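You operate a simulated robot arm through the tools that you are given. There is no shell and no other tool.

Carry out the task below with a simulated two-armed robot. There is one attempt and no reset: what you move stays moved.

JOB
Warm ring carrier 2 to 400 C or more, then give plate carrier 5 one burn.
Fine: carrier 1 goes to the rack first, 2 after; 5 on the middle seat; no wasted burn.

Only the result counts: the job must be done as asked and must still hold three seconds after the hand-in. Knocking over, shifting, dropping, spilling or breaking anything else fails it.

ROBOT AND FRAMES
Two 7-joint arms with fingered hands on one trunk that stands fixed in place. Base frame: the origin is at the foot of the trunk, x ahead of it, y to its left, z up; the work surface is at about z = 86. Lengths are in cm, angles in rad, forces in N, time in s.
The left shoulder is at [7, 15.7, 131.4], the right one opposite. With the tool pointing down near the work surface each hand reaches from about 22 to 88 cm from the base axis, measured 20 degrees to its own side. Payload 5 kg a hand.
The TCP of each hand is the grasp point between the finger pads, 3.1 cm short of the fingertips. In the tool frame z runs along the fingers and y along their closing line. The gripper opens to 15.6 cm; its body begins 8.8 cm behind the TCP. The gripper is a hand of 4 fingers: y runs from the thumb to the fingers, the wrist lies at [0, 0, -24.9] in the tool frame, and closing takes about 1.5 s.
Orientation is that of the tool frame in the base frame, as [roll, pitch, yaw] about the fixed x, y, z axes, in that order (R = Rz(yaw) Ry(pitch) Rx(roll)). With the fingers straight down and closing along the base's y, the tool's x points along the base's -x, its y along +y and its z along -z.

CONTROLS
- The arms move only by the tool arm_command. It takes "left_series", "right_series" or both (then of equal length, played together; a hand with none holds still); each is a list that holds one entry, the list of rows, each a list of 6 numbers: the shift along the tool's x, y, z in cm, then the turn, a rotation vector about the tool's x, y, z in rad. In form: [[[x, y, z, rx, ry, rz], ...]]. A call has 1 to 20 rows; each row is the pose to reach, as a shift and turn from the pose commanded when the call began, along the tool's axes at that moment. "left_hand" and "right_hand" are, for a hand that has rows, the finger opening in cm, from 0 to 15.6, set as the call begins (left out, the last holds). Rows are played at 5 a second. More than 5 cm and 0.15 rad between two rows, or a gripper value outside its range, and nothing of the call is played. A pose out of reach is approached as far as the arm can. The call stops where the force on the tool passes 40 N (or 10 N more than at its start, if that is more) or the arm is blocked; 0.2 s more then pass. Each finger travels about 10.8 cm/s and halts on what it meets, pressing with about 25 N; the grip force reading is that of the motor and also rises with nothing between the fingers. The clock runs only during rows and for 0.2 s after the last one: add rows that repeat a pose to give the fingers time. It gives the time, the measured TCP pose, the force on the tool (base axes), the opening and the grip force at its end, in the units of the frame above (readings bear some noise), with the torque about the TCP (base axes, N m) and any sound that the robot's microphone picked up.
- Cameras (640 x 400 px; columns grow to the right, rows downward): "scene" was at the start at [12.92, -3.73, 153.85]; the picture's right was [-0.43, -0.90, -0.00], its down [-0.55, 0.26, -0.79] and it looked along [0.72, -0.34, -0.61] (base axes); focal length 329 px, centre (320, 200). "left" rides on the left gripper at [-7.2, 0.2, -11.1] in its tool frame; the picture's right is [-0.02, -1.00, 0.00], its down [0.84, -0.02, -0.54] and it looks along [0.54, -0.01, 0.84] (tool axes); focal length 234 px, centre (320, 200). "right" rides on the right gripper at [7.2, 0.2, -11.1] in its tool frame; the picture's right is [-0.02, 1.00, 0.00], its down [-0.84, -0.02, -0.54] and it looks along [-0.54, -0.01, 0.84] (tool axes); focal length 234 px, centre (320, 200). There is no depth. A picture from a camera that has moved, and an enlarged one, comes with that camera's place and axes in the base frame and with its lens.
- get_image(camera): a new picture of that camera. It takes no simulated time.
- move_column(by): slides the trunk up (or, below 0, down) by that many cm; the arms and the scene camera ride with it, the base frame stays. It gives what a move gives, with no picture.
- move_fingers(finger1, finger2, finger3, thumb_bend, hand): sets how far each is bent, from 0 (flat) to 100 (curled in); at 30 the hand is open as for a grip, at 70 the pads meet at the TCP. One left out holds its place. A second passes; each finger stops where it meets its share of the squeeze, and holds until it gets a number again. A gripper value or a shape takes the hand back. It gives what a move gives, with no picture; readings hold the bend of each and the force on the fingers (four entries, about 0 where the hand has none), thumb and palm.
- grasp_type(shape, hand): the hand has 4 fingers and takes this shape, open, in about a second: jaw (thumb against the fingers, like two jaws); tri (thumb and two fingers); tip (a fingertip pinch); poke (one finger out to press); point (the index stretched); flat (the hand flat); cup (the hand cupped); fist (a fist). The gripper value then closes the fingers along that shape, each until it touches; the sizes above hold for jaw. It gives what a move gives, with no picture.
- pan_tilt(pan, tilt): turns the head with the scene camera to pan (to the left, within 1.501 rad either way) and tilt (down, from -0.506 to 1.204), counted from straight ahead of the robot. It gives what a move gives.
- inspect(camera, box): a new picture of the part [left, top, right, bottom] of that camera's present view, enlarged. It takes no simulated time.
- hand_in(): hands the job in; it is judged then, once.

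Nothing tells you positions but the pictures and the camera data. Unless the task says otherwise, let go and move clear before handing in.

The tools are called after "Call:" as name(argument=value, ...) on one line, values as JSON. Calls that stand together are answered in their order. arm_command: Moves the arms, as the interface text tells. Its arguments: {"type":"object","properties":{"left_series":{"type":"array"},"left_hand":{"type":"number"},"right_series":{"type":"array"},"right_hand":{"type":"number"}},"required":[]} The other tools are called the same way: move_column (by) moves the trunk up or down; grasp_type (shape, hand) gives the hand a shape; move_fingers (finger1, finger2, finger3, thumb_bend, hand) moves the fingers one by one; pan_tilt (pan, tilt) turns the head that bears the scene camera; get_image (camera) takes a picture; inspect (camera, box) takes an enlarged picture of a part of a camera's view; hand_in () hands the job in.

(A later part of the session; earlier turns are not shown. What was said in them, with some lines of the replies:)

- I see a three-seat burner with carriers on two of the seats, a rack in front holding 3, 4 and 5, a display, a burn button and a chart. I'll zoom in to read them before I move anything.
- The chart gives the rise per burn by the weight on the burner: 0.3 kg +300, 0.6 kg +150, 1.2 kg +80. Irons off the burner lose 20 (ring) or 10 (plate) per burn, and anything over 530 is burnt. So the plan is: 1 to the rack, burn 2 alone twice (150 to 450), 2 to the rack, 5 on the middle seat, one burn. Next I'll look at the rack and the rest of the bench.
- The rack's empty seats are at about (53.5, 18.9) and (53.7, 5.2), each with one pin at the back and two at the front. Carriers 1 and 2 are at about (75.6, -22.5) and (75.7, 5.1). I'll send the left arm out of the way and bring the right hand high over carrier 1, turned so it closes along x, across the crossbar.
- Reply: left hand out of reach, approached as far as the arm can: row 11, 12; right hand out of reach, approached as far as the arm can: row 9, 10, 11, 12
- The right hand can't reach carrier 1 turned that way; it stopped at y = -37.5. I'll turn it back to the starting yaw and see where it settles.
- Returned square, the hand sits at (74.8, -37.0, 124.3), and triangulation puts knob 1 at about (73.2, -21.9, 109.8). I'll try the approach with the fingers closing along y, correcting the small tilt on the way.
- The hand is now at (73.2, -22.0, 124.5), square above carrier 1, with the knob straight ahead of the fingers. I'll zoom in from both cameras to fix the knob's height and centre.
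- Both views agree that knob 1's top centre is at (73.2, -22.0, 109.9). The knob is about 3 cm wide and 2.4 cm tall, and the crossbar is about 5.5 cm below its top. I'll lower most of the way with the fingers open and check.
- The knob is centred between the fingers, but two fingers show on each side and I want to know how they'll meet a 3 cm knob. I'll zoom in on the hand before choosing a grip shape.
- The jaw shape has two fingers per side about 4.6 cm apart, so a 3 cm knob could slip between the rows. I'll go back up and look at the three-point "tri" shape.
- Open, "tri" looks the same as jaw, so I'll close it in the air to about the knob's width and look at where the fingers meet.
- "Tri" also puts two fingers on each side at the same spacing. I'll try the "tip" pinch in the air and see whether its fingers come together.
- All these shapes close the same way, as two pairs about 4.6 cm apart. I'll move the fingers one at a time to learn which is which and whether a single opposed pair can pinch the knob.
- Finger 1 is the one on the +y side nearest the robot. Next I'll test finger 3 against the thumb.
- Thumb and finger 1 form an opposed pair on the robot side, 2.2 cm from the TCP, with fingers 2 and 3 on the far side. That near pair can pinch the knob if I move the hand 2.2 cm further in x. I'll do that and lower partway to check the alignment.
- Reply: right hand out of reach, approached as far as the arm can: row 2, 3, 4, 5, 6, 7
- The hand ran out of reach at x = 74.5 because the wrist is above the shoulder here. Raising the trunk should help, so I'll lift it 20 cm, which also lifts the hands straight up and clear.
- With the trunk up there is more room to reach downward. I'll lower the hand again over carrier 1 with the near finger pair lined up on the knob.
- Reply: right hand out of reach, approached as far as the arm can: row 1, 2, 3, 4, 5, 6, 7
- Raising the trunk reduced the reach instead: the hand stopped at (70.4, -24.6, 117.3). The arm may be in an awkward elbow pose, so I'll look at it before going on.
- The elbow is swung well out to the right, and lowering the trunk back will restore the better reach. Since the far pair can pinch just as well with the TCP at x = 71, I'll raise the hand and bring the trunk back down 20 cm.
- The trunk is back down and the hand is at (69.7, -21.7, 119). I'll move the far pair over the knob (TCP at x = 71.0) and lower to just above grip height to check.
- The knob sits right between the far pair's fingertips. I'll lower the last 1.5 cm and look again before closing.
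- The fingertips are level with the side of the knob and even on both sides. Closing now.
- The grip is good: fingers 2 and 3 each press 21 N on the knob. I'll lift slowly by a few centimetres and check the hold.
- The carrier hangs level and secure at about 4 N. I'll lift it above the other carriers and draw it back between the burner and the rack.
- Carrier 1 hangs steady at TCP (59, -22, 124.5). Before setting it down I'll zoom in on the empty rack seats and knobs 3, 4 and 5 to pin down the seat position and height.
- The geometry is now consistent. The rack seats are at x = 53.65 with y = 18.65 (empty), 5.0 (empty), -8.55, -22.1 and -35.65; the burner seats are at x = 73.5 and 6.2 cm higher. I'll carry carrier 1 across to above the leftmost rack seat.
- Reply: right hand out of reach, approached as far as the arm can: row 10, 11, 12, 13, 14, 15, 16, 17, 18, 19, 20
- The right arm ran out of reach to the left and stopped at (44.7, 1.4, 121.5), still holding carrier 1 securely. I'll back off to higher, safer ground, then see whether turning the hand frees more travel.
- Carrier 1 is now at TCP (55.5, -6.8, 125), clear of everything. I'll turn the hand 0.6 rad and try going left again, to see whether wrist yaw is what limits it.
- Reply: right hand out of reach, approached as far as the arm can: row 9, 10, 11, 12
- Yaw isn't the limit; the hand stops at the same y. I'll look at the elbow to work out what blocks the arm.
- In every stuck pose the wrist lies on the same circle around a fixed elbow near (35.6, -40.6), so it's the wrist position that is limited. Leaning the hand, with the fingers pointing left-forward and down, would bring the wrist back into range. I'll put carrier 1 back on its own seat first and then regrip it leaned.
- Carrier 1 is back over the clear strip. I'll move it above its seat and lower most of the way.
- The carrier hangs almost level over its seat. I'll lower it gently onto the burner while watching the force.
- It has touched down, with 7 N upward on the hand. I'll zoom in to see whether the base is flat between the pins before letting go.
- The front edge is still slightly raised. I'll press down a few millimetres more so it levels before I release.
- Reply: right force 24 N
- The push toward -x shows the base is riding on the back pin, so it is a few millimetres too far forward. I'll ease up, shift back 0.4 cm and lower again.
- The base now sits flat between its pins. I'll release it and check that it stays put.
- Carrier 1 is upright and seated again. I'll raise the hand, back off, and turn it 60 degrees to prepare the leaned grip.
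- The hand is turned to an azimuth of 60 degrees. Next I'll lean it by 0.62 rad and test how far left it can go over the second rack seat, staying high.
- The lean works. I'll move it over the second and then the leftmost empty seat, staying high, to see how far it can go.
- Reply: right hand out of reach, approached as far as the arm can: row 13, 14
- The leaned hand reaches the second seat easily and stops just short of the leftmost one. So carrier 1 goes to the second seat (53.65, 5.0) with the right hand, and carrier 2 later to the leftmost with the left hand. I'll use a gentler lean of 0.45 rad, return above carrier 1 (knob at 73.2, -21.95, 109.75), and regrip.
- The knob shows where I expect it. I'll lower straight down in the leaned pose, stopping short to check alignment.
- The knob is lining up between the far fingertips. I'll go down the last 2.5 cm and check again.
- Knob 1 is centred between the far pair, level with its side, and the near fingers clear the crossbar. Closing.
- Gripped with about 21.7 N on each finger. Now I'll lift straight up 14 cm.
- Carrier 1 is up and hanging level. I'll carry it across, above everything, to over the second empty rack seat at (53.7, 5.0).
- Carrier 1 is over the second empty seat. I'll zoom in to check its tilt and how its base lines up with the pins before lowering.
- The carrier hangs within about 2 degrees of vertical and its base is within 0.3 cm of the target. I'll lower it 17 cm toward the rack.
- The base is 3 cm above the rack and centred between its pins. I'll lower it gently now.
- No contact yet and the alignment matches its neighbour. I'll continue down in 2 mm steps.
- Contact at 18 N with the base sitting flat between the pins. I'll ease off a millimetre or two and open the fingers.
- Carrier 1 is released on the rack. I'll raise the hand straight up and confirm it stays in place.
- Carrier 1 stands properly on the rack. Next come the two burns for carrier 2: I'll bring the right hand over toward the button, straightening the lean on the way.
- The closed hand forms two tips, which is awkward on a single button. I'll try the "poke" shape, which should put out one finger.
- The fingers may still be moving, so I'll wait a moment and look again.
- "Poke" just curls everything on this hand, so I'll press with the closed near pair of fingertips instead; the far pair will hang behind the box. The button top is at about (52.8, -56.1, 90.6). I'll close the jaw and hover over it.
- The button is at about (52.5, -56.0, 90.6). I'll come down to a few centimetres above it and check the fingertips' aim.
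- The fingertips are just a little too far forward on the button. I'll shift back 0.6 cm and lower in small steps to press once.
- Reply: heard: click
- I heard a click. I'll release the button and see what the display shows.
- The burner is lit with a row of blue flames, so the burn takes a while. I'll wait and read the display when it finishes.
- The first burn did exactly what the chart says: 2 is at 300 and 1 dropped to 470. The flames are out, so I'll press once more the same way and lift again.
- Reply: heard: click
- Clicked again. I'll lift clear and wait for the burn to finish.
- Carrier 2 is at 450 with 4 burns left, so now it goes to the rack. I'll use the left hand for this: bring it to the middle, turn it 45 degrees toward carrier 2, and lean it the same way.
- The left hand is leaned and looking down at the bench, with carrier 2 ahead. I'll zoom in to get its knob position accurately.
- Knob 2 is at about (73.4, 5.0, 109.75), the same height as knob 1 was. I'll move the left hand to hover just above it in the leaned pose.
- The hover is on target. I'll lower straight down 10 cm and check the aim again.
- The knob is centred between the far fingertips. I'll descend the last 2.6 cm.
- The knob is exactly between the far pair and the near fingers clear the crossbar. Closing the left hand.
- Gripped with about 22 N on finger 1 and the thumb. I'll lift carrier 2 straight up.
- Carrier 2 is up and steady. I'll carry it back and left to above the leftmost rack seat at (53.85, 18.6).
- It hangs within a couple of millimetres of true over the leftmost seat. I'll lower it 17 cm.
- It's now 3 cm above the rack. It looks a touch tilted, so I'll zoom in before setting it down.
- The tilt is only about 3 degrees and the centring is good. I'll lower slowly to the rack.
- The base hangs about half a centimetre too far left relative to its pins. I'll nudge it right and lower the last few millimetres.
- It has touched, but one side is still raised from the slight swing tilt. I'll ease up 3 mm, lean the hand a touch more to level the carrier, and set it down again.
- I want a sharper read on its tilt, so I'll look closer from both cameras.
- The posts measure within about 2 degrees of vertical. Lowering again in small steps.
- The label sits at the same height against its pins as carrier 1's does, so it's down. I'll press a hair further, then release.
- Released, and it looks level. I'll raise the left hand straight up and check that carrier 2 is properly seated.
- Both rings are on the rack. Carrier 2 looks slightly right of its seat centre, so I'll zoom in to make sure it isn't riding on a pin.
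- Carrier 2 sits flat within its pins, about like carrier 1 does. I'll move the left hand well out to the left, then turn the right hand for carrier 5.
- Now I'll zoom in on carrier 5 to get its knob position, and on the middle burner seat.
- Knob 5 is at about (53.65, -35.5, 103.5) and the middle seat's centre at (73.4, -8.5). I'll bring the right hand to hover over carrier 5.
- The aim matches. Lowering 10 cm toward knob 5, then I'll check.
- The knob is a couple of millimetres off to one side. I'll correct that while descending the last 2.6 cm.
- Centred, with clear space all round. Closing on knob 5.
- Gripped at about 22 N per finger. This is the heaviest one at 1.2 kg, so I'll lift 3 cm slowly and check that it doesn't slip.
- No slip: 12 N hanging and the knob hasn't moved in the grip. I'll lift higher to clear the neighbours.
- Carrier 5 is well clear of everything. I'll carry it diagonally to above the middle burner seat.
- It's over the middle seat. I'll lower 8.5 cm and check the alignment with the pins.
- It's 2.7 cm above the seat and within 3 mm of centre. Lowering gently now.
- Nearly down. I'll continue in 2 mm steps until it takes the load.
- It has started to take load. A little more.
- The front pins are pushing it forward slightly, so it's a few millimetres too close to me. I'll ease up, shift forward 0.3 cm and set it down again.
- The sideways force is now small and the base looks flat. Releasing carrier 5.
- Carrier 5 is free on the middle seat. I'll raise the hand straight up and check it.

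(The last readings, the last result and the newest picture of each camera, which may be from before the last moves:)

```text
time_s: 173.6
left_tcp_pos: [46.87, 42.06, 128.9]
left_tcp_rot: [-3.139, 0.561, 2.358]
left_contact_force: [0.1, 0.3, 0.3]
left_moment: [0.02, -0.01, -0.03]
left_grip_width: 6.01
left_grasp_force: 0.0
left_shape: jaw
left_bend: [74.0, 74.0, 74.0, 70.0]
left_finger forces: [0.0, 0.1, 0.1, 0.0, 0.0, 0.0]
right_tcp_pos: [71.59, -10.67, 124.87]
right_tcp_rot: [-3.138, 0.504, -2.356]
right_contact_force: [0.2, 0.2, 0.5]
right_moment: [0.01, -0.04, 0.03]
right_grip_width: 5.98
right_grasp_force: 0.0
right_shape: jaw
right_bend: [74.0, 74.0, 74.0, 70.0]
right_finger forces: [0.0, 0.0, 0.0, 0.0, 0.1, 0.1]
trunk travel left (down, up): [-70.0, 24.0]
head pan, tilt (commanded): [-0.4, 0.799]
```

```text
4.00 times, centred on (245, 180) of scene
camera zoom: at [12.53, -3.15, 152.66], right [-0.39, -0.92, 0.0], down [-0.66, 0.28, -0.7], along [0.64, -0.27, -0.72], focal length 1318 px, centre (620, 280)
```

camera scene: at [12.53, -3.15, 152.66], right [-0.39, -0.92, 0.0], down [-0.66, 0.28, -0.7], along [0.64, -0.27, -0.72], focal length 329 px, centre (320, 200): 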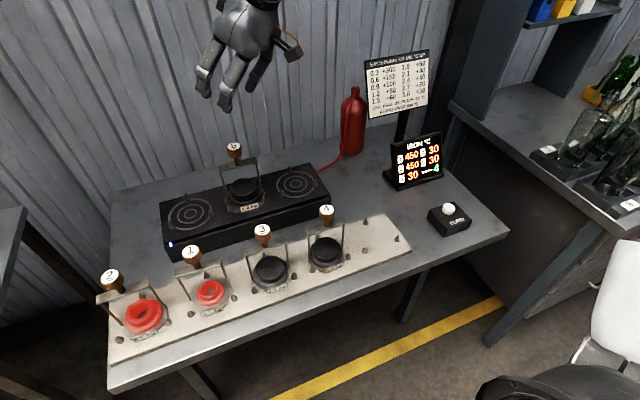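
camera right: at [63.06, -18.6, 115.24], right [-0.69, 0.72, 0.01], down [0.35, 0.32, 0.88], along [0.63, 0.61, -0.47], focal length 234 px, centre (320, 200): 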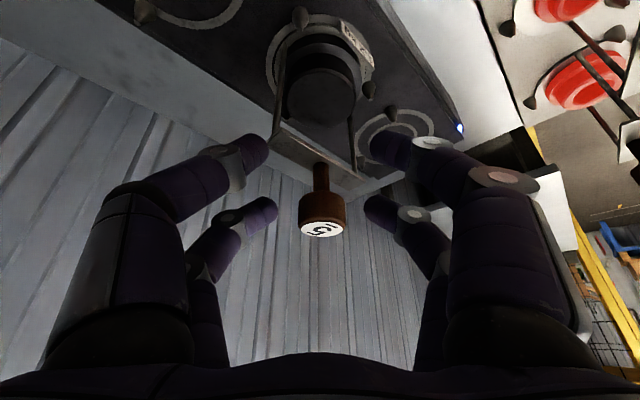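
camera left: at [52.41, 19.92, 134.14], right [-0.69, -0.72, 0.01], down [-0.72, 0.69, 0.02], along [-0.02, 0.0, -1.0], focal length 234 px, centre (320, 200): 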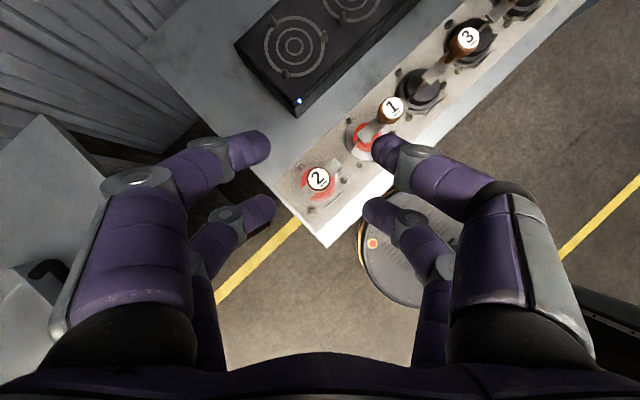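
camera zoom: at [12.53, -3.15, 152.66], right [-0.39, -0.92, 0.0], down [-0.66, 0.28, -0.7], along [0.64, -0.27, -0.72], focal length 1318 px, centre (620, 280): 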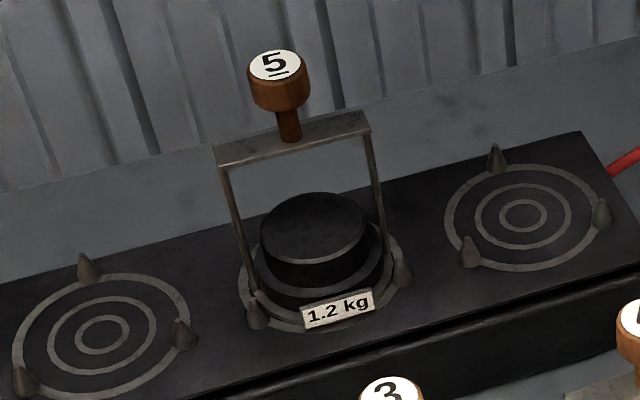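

Carrier 5 sits squarely on the middle seat. Now I'll bring the right hand back toward the button, straightening it again for the press.

Call:
arm_command(right_series=[[[3.37, -0.86, -1.86, 0, 0, 0], [6.74, -1.73, -3.71, 0, 0, 0], [10.12, -2.59, -5.57, 0, 0, 0], [13.49, -3.46, -7.42, 0, 0, 0], [16.86, -4.32, -9.28, 0, 0, 0], [20.23, -5.19, -11.13, 0, 0, 0], [23.6, -6.05, -12.99, 0, 0, 0], [26.98, -6.92, -14.84, 0, 0, 0], [30.35, -7.78, -16.7, 0, 0, 0], [30.35, -7.78, -16.7, 0, 0.1, 0], [30.35, -7.78, -16.7, 0, 0.2, 0], [30.35, -7.78, -16.7, 0, 0.3, 0], [30.35, -7.78, -16.7, 0, 0.4, 0], [30.35, -7.78, -16.7, 0, 0.503, 0], [30.35, -7.78, -16.7, 0, 0.503, 0]]])

Call:
arm_command(right_series=[[[0, 0, 0, 0, 0, 0.13], [0, 0, 0, 0, 0, 0.26], [0, 0, 0, 0, 0, 0.39], [0, 0, 0, 0, 0, 0.52], [0, 0, 0, 0, 0, 0.65], [0, 0, 0, 0, 0, 0.785], [0, 0, 0, 0, 0, 0.785]]], right_hand=0)

Call:
get_image(camera="scene")

```text
time_s: 176.8
left_tcp_pos: [46.74, 42.04, 128.98]
left_tcp_rot: [3.139, 0.561, 2.358]
left_contact_force: [-0.5, -0.5, -0.2]
left_moment: [0.03, -0.03, 0.04]
left_grip_width: 5.98
left_grasp_force: 0.1
left_shape: jaw
left_bend: [74.0, 74.0, 74.0, 70.0]
left_finger forces: [0.0, 0.2, 0.0, 0.0, 0.1, 0.0]
right_tcp_pos: [52.36, -40.53, 125.03]
right_tcp_rot: [-3.139, -0.001, -2.359]
right_contact_force: [-0.5, -1.3, 0.3]
right_moment: [0.03, -0.02, -0.03]
right_grip_width: 5.97
right_grasp_force: 0.1
right_shape: jaw
right_bend: [74.0, 74.0, 74.0, 70.0]
right_finger forces: [0.1, 0.0, 0.0, 0.1, 0.0, 0.0]
trunk travel left (down, up): [-70.0, 24.0]
head pan, tilt (commanded): [-0.4, 0.799]
```

```text
time_s: 178.4
left_tcp_pos: [46.91, 42.06, 128.97]
left_tcp_rot: [3.141, 0.558, 2.358]
left_contact_force: [0.3, -0.7, 0.1]
left_moment: [0.0, 0.02, -0.01]
left_grip_width: 5.99
left_grasp_force: 0.1
left_shape: jaw
left_bend: [74.0, 74.0, 74.0, 70.0]
left_finger forces: [0.1, 0.1, 0.0, 0.0, 0.0, 0.1]
right_tcp_pos: [52.39, -40.33, 124.98]
right_tcp_rot: [-3.138, 0.001, 3.14]
right_contact_force: [-0.2, 0.2, 0.5]
right_moment: [0.02, 0.03, -0.02]
right_grip_width: 0.0
right_grasp_force: 25.4
right_shape: jaw
right_bend: [70.0, 70.0, 70.0, 70.0]
right_finger forces: [0.0, 0.1, 0.0, 0.0, 0.0, 0.0]
trunk travel left (down, up): [-70.0, 24.0]
head pan, tilt (commanded): [-0.4, 0.799]
```

```text
taken
camera scene: at [12.52, -3.13, 152.66], right [-0.39, -0.92, 0.0], down [-0.66, 0.28, -0.7], along [0.64, -0.27, -0.72], focal length 329 px, centre (320, 200)
```

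scene: 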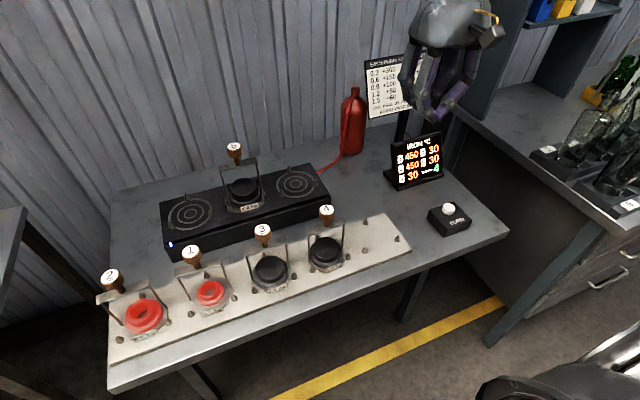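

The hand is vertical and closed. I'll move it over the button and down to a few centimetres above.

Call:
arm_command(right_series=[[[-0.45, -3.9, 0, 0, 0, 0], [-0.9, -7.8, 0, 0, 0, 0], [-1.3, -11.7, 0, 0, 0, 0], [-1.75, -15.6, 0, 0, 0, 0], [-1.75, -15.6, 4, 0, 0, 0], [-1.75, -15.6, 8, 0, 0, 0], [-1.75, -15.6, 12, 0, 0, 0], [-1.75, -15.6, 16, 0, 0, 0], [-1.75, -15.6, 20, 0, 0, 0], [-1.75, -15.6, 24, 0, 0, 0], [-1.75, -15.6, 27, 0, 0, 0], [-1.75, -15.6, 27, 0, 0, 0]]])

Call:
get_image(camera="right")

Call:
inspect(camera="scene", box=[380, 120, 500, 250])

```text
time_s: 181.0
left_tcp_pos: [46.91, 42.17, 128.94]
left_tcp_rot: [-3.141, 0.561, 2.358]
left_contact_force: [-0.1, -0.5, 0.2]
left_moment: [0.03, 0.01, 0.02]
left_grip_width: 5.98
left_grasp_force: 0.1
left_shape: jaw
left_bend: [74.0, 74.0, 74.0, 70.0]
left_finger forces: [0.1, 0.1, 0.1, 0.0, 0.0, 0.0]
right_tcp_pos: [54.18, -56.17, 98.21]
right_tcp_rot: [-3.138, 0.004, 3.14]
right_contact_force: [0.6, -0.1, -0.1]
right_moment: [-0.01, 0.0, -0.03]
right_grip_width: 0.0
right_grasp_force: 24.7
right_shape: jaw
right_bend: [70.0, 70.0, 70.0, 70.0]
right_finger forces: [0.1, 0.0, 0.1, 0.0, 0.0, 0.0]
trunk travel left (down, up): [-70.0, 24.0]
head pan, tilt (commanded): [-0.4, 0.799]
```

```text
taken
camera right: at [46.91, -55.83, 109.27], right [0.03, 1.0, 0.0], down [0.84, -0.02, 0.55], along [0.55, -0.02, -0.84], focal length 234 px, centre (320, 200)
```

right: 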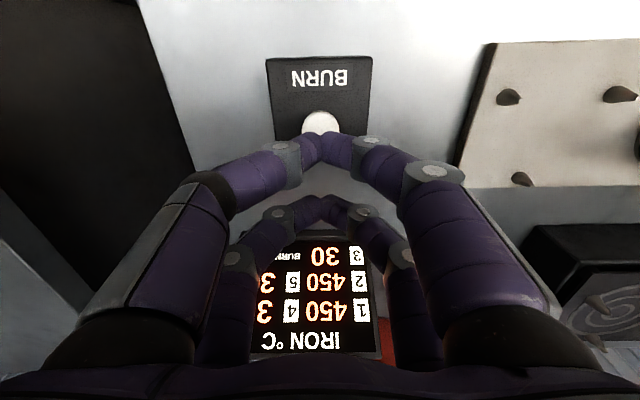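

```text
3.08 times, centred on (440, 185) of scene
camera zoom: at [12.48, -3.1, 152.67], right [-0.39, -0.92, 0.0], down [-0.66, 0.28, -0.7], along [0.64, -0.27, -0.72], focal length 1014 px, centre (-49, 246)
```

zoom: 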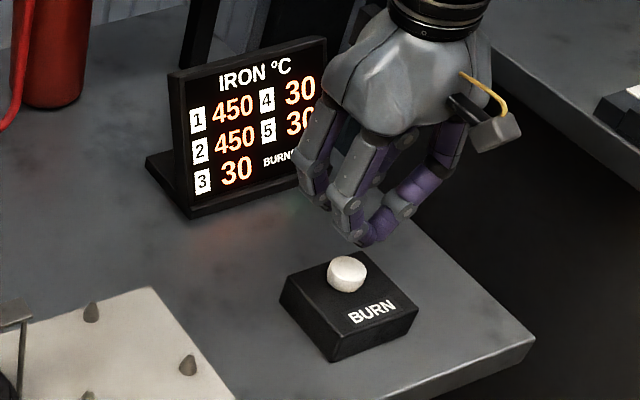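

Aligned as before, with everything ready: 5 alone on the burner and 4 burns showing. One press.

Call:
arm_command(right_series=[[[0, 0, 1.5, 0, 0, 0], [0, 0, 2.7, 0, 0, 0], [0, 0, 3.3, 0, 0, 0], [0, 0, 3.8, 0, 0, 0], [0, 0, 4.2, 0, 0, 0]]])

```text
time_s: 182.2
left_tcp_pos: [46.73, 42.06, 129.04]
left_tcp_rot: [3.141, 0.564, 2.359]
left_contact_force: [-0.1, 0.3, 0.3]
left_moment: [0.0, -0.04, 0.01]
left_grip_width: 5.97
left_grasp_force: 0.1
left_shape: jaw
left_bend: [74.0, 74.0, 74.0, 70.0]
left_finger forces: [0.0, 0.1, 0.1, 0.1, 0.0, 0.0]
right_tcp_pos: [54.12, -56.05, 94.08]
right_tcp_rot: [-3.136, 0.005, -3.141]
right_contact_force: [-1.2, 0.9, 6.7]
right_moment: [0.05, 0.15, -0.02]
right_grip_width: 0.01
right_grasp_force: 24.8
right_shape: jaw
right_bend: [70.0, 70.0, 70.0, 70.0]
right_finger forces: [0.0, 0.0, 0.1, 0.0, 0.0, 0.0]
trunk travel left (down, up): [-70.0, 24.0]
head pan, tilt (commanded): [-0.4, 0.799]
heard: click
```

Clicked. I'll lift the hand well clear and wait for the burn to finish.

Call:
arm_command(right_series=[[[0, 0, -1, 0, 0, 0], [0, 0, -3, 0, 0, 0], [0, 0, -6, 0, 0, 0], [0, 0, -10, 0, 0, 0], [0, 0, -14, 0, 0, 0], [0, 0, -18, 0, 0, 0], [0, 0, -22, 0, 0, 0], [0, 0, -26, 0, 0, 0], [0, 0, -29, 0, 0, 0], [0, 0, -29, 0, 0, 0], [0, 0, -29, 0, 0, 0], [0, 0, -29, 0, 0, 0], [0, 0, -29, 0, 0, 0], [0, 0, -29, 0, 0, 0], [0, 0, -29, 0, 0, 0], [0, 0, -29, 0, 0, 0], [0, 0, -29, 0, 0, 0], [0, 0, -29, 0, 0, 0], [0, 0, -29, 0, 0, 0], [0, 0, -29, 0, 0, 0]]])

Call:
get_image(camera="scene")

Call:
inspect(camera="scene", box=[380, 120, 460, 200])

Call:
inspect(camera="scene", box=[90, 130, 350, 370])

```text
time_s: 186.4
left_tcp_pos: [46.77, 42.0, 129.01]
left_tcp_rot: [-3.141, 0.558, 2.358]
left_contact_force: [0.2, -0.4, -0.4]
left_moment: [0.0, 0.01, 0.01]
left_grip_width: 6.01
left_grasp_force: 0.0
left_shape: jaw
left_bend: [74.0, 74.0, 74.0, 70.0]
left_finger forces: [0.1, 0.1, 0.1, 0.1, 0.0, 0.0]
right_tcp_pos: [53.99, -56.08, 122.54]
right_tcp_rot: [-3.137, 0.001, 3.14]
right_contact_force: [0.4, 0.5, 0.2]
right_moment: [0.02, -0.01, 0.03]
right_grip_width: 0.0
right_grasp_force: 24.7
right_shape: jaw
right_bend: [70.0, 70.0, 70.0, 70.0]
right_finger forces: [0.1, 0.1, 0.0, 0.1, 0.1, 0.1]
trunk travel left (down, up): [-70.0, 24.0]
head pan, tilt (commanded): [-0.4, 0.799]
```

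```text
taken
camera scene: at [12.52, -3.15, 152.66], right [-0.39, -0.92, 0.0], down [-0.66, 0.28, -0.7], along [0.64, -0.27, -0.72], focal length 329 px, centre (320, 200)
```

scene: 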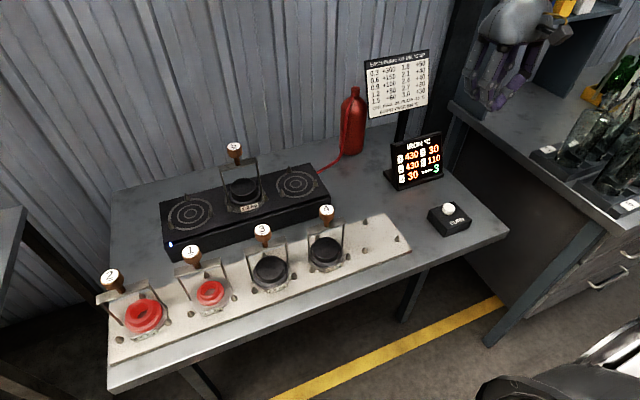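

```text
5.00 times, centred on (420, 160) of scene
camera zoom: at [12.52, -3.15, 152.66], right [-0.39, -0.92, 0.0], down [-0.66, 0.28, -0.7], along [0.64, -0.27, -0.72], focal length 1647 px, centre (-180, 400)
```

zoom: 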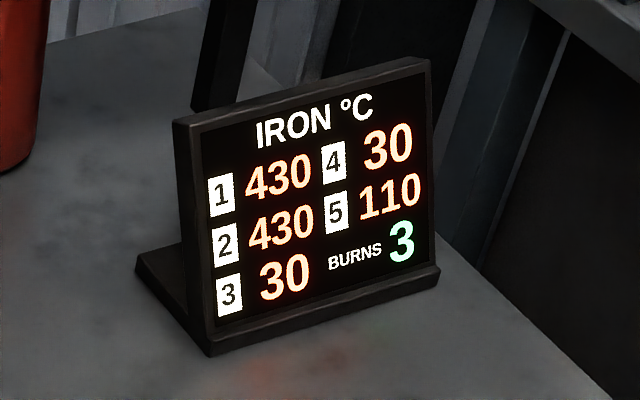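

```text
1.67 times, centred on (220, 250) of scene
camera zoom: at [12.52, -3.15, 152.66], right [-0.39, -0.92, 0.0], down [-0.66, 0.28, -0.7], along [0.64, -0.27, -0.72], focal length 549 px, centre (487, 117)
```

zoom: 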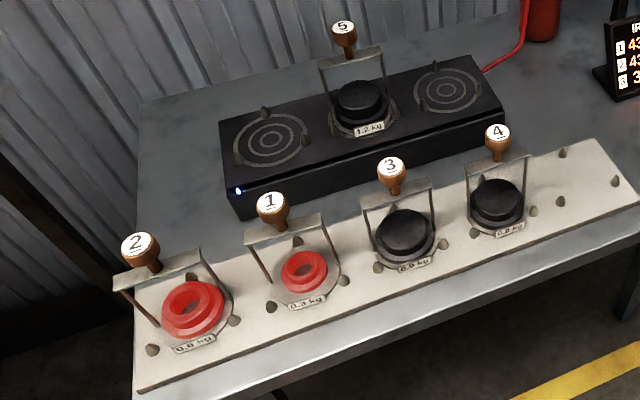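

Everything reads as planned: 5 is at 110 after its one burn on the middle seat, 2 ended at 430, and exactly three burns were used (3 left). All five carriers stand upright in their places and both hands are clear, so I'm handing in.

Call:
hand_in()

```text
The job is handed in.
```

The job is done and handed in; I have no verdict back yet. These are the final readings from the display:

| Carrier | Where it stands | Temperature |
|---|---|---|
| 1 | rack, second seat from the left | 430 °C |
| 2 | rack, leftmost seat | 430 °C |
| 3 and 4 | rack, never moved | 30 °C |
| 5 | burner, middle seat | 110 °C |

- **Order:** Carrier 1 went to the rack first. Carrier 2 then got two burns alone (150 → 450 °C) and followed it to the rack. Carrier 5's burn cost it 20 °C, so it ended at 430 °C, still above 400.
- **Burns:** I used three in total, leaving 3 on the counter, and none was wasted.
- **Extra handling:** My first grip on carrier 1 could not reach the rack. I set it back on its own burner seat, regripped it at a lean, and then carried it over; no burn was fired in between.
- **Seating:** Carrier 2 sits a few millimetres right of its seat's centre, but it looked flat and inside its pins.

Nothing was dropped or knocked over, and both hands were clear at the hand-in.
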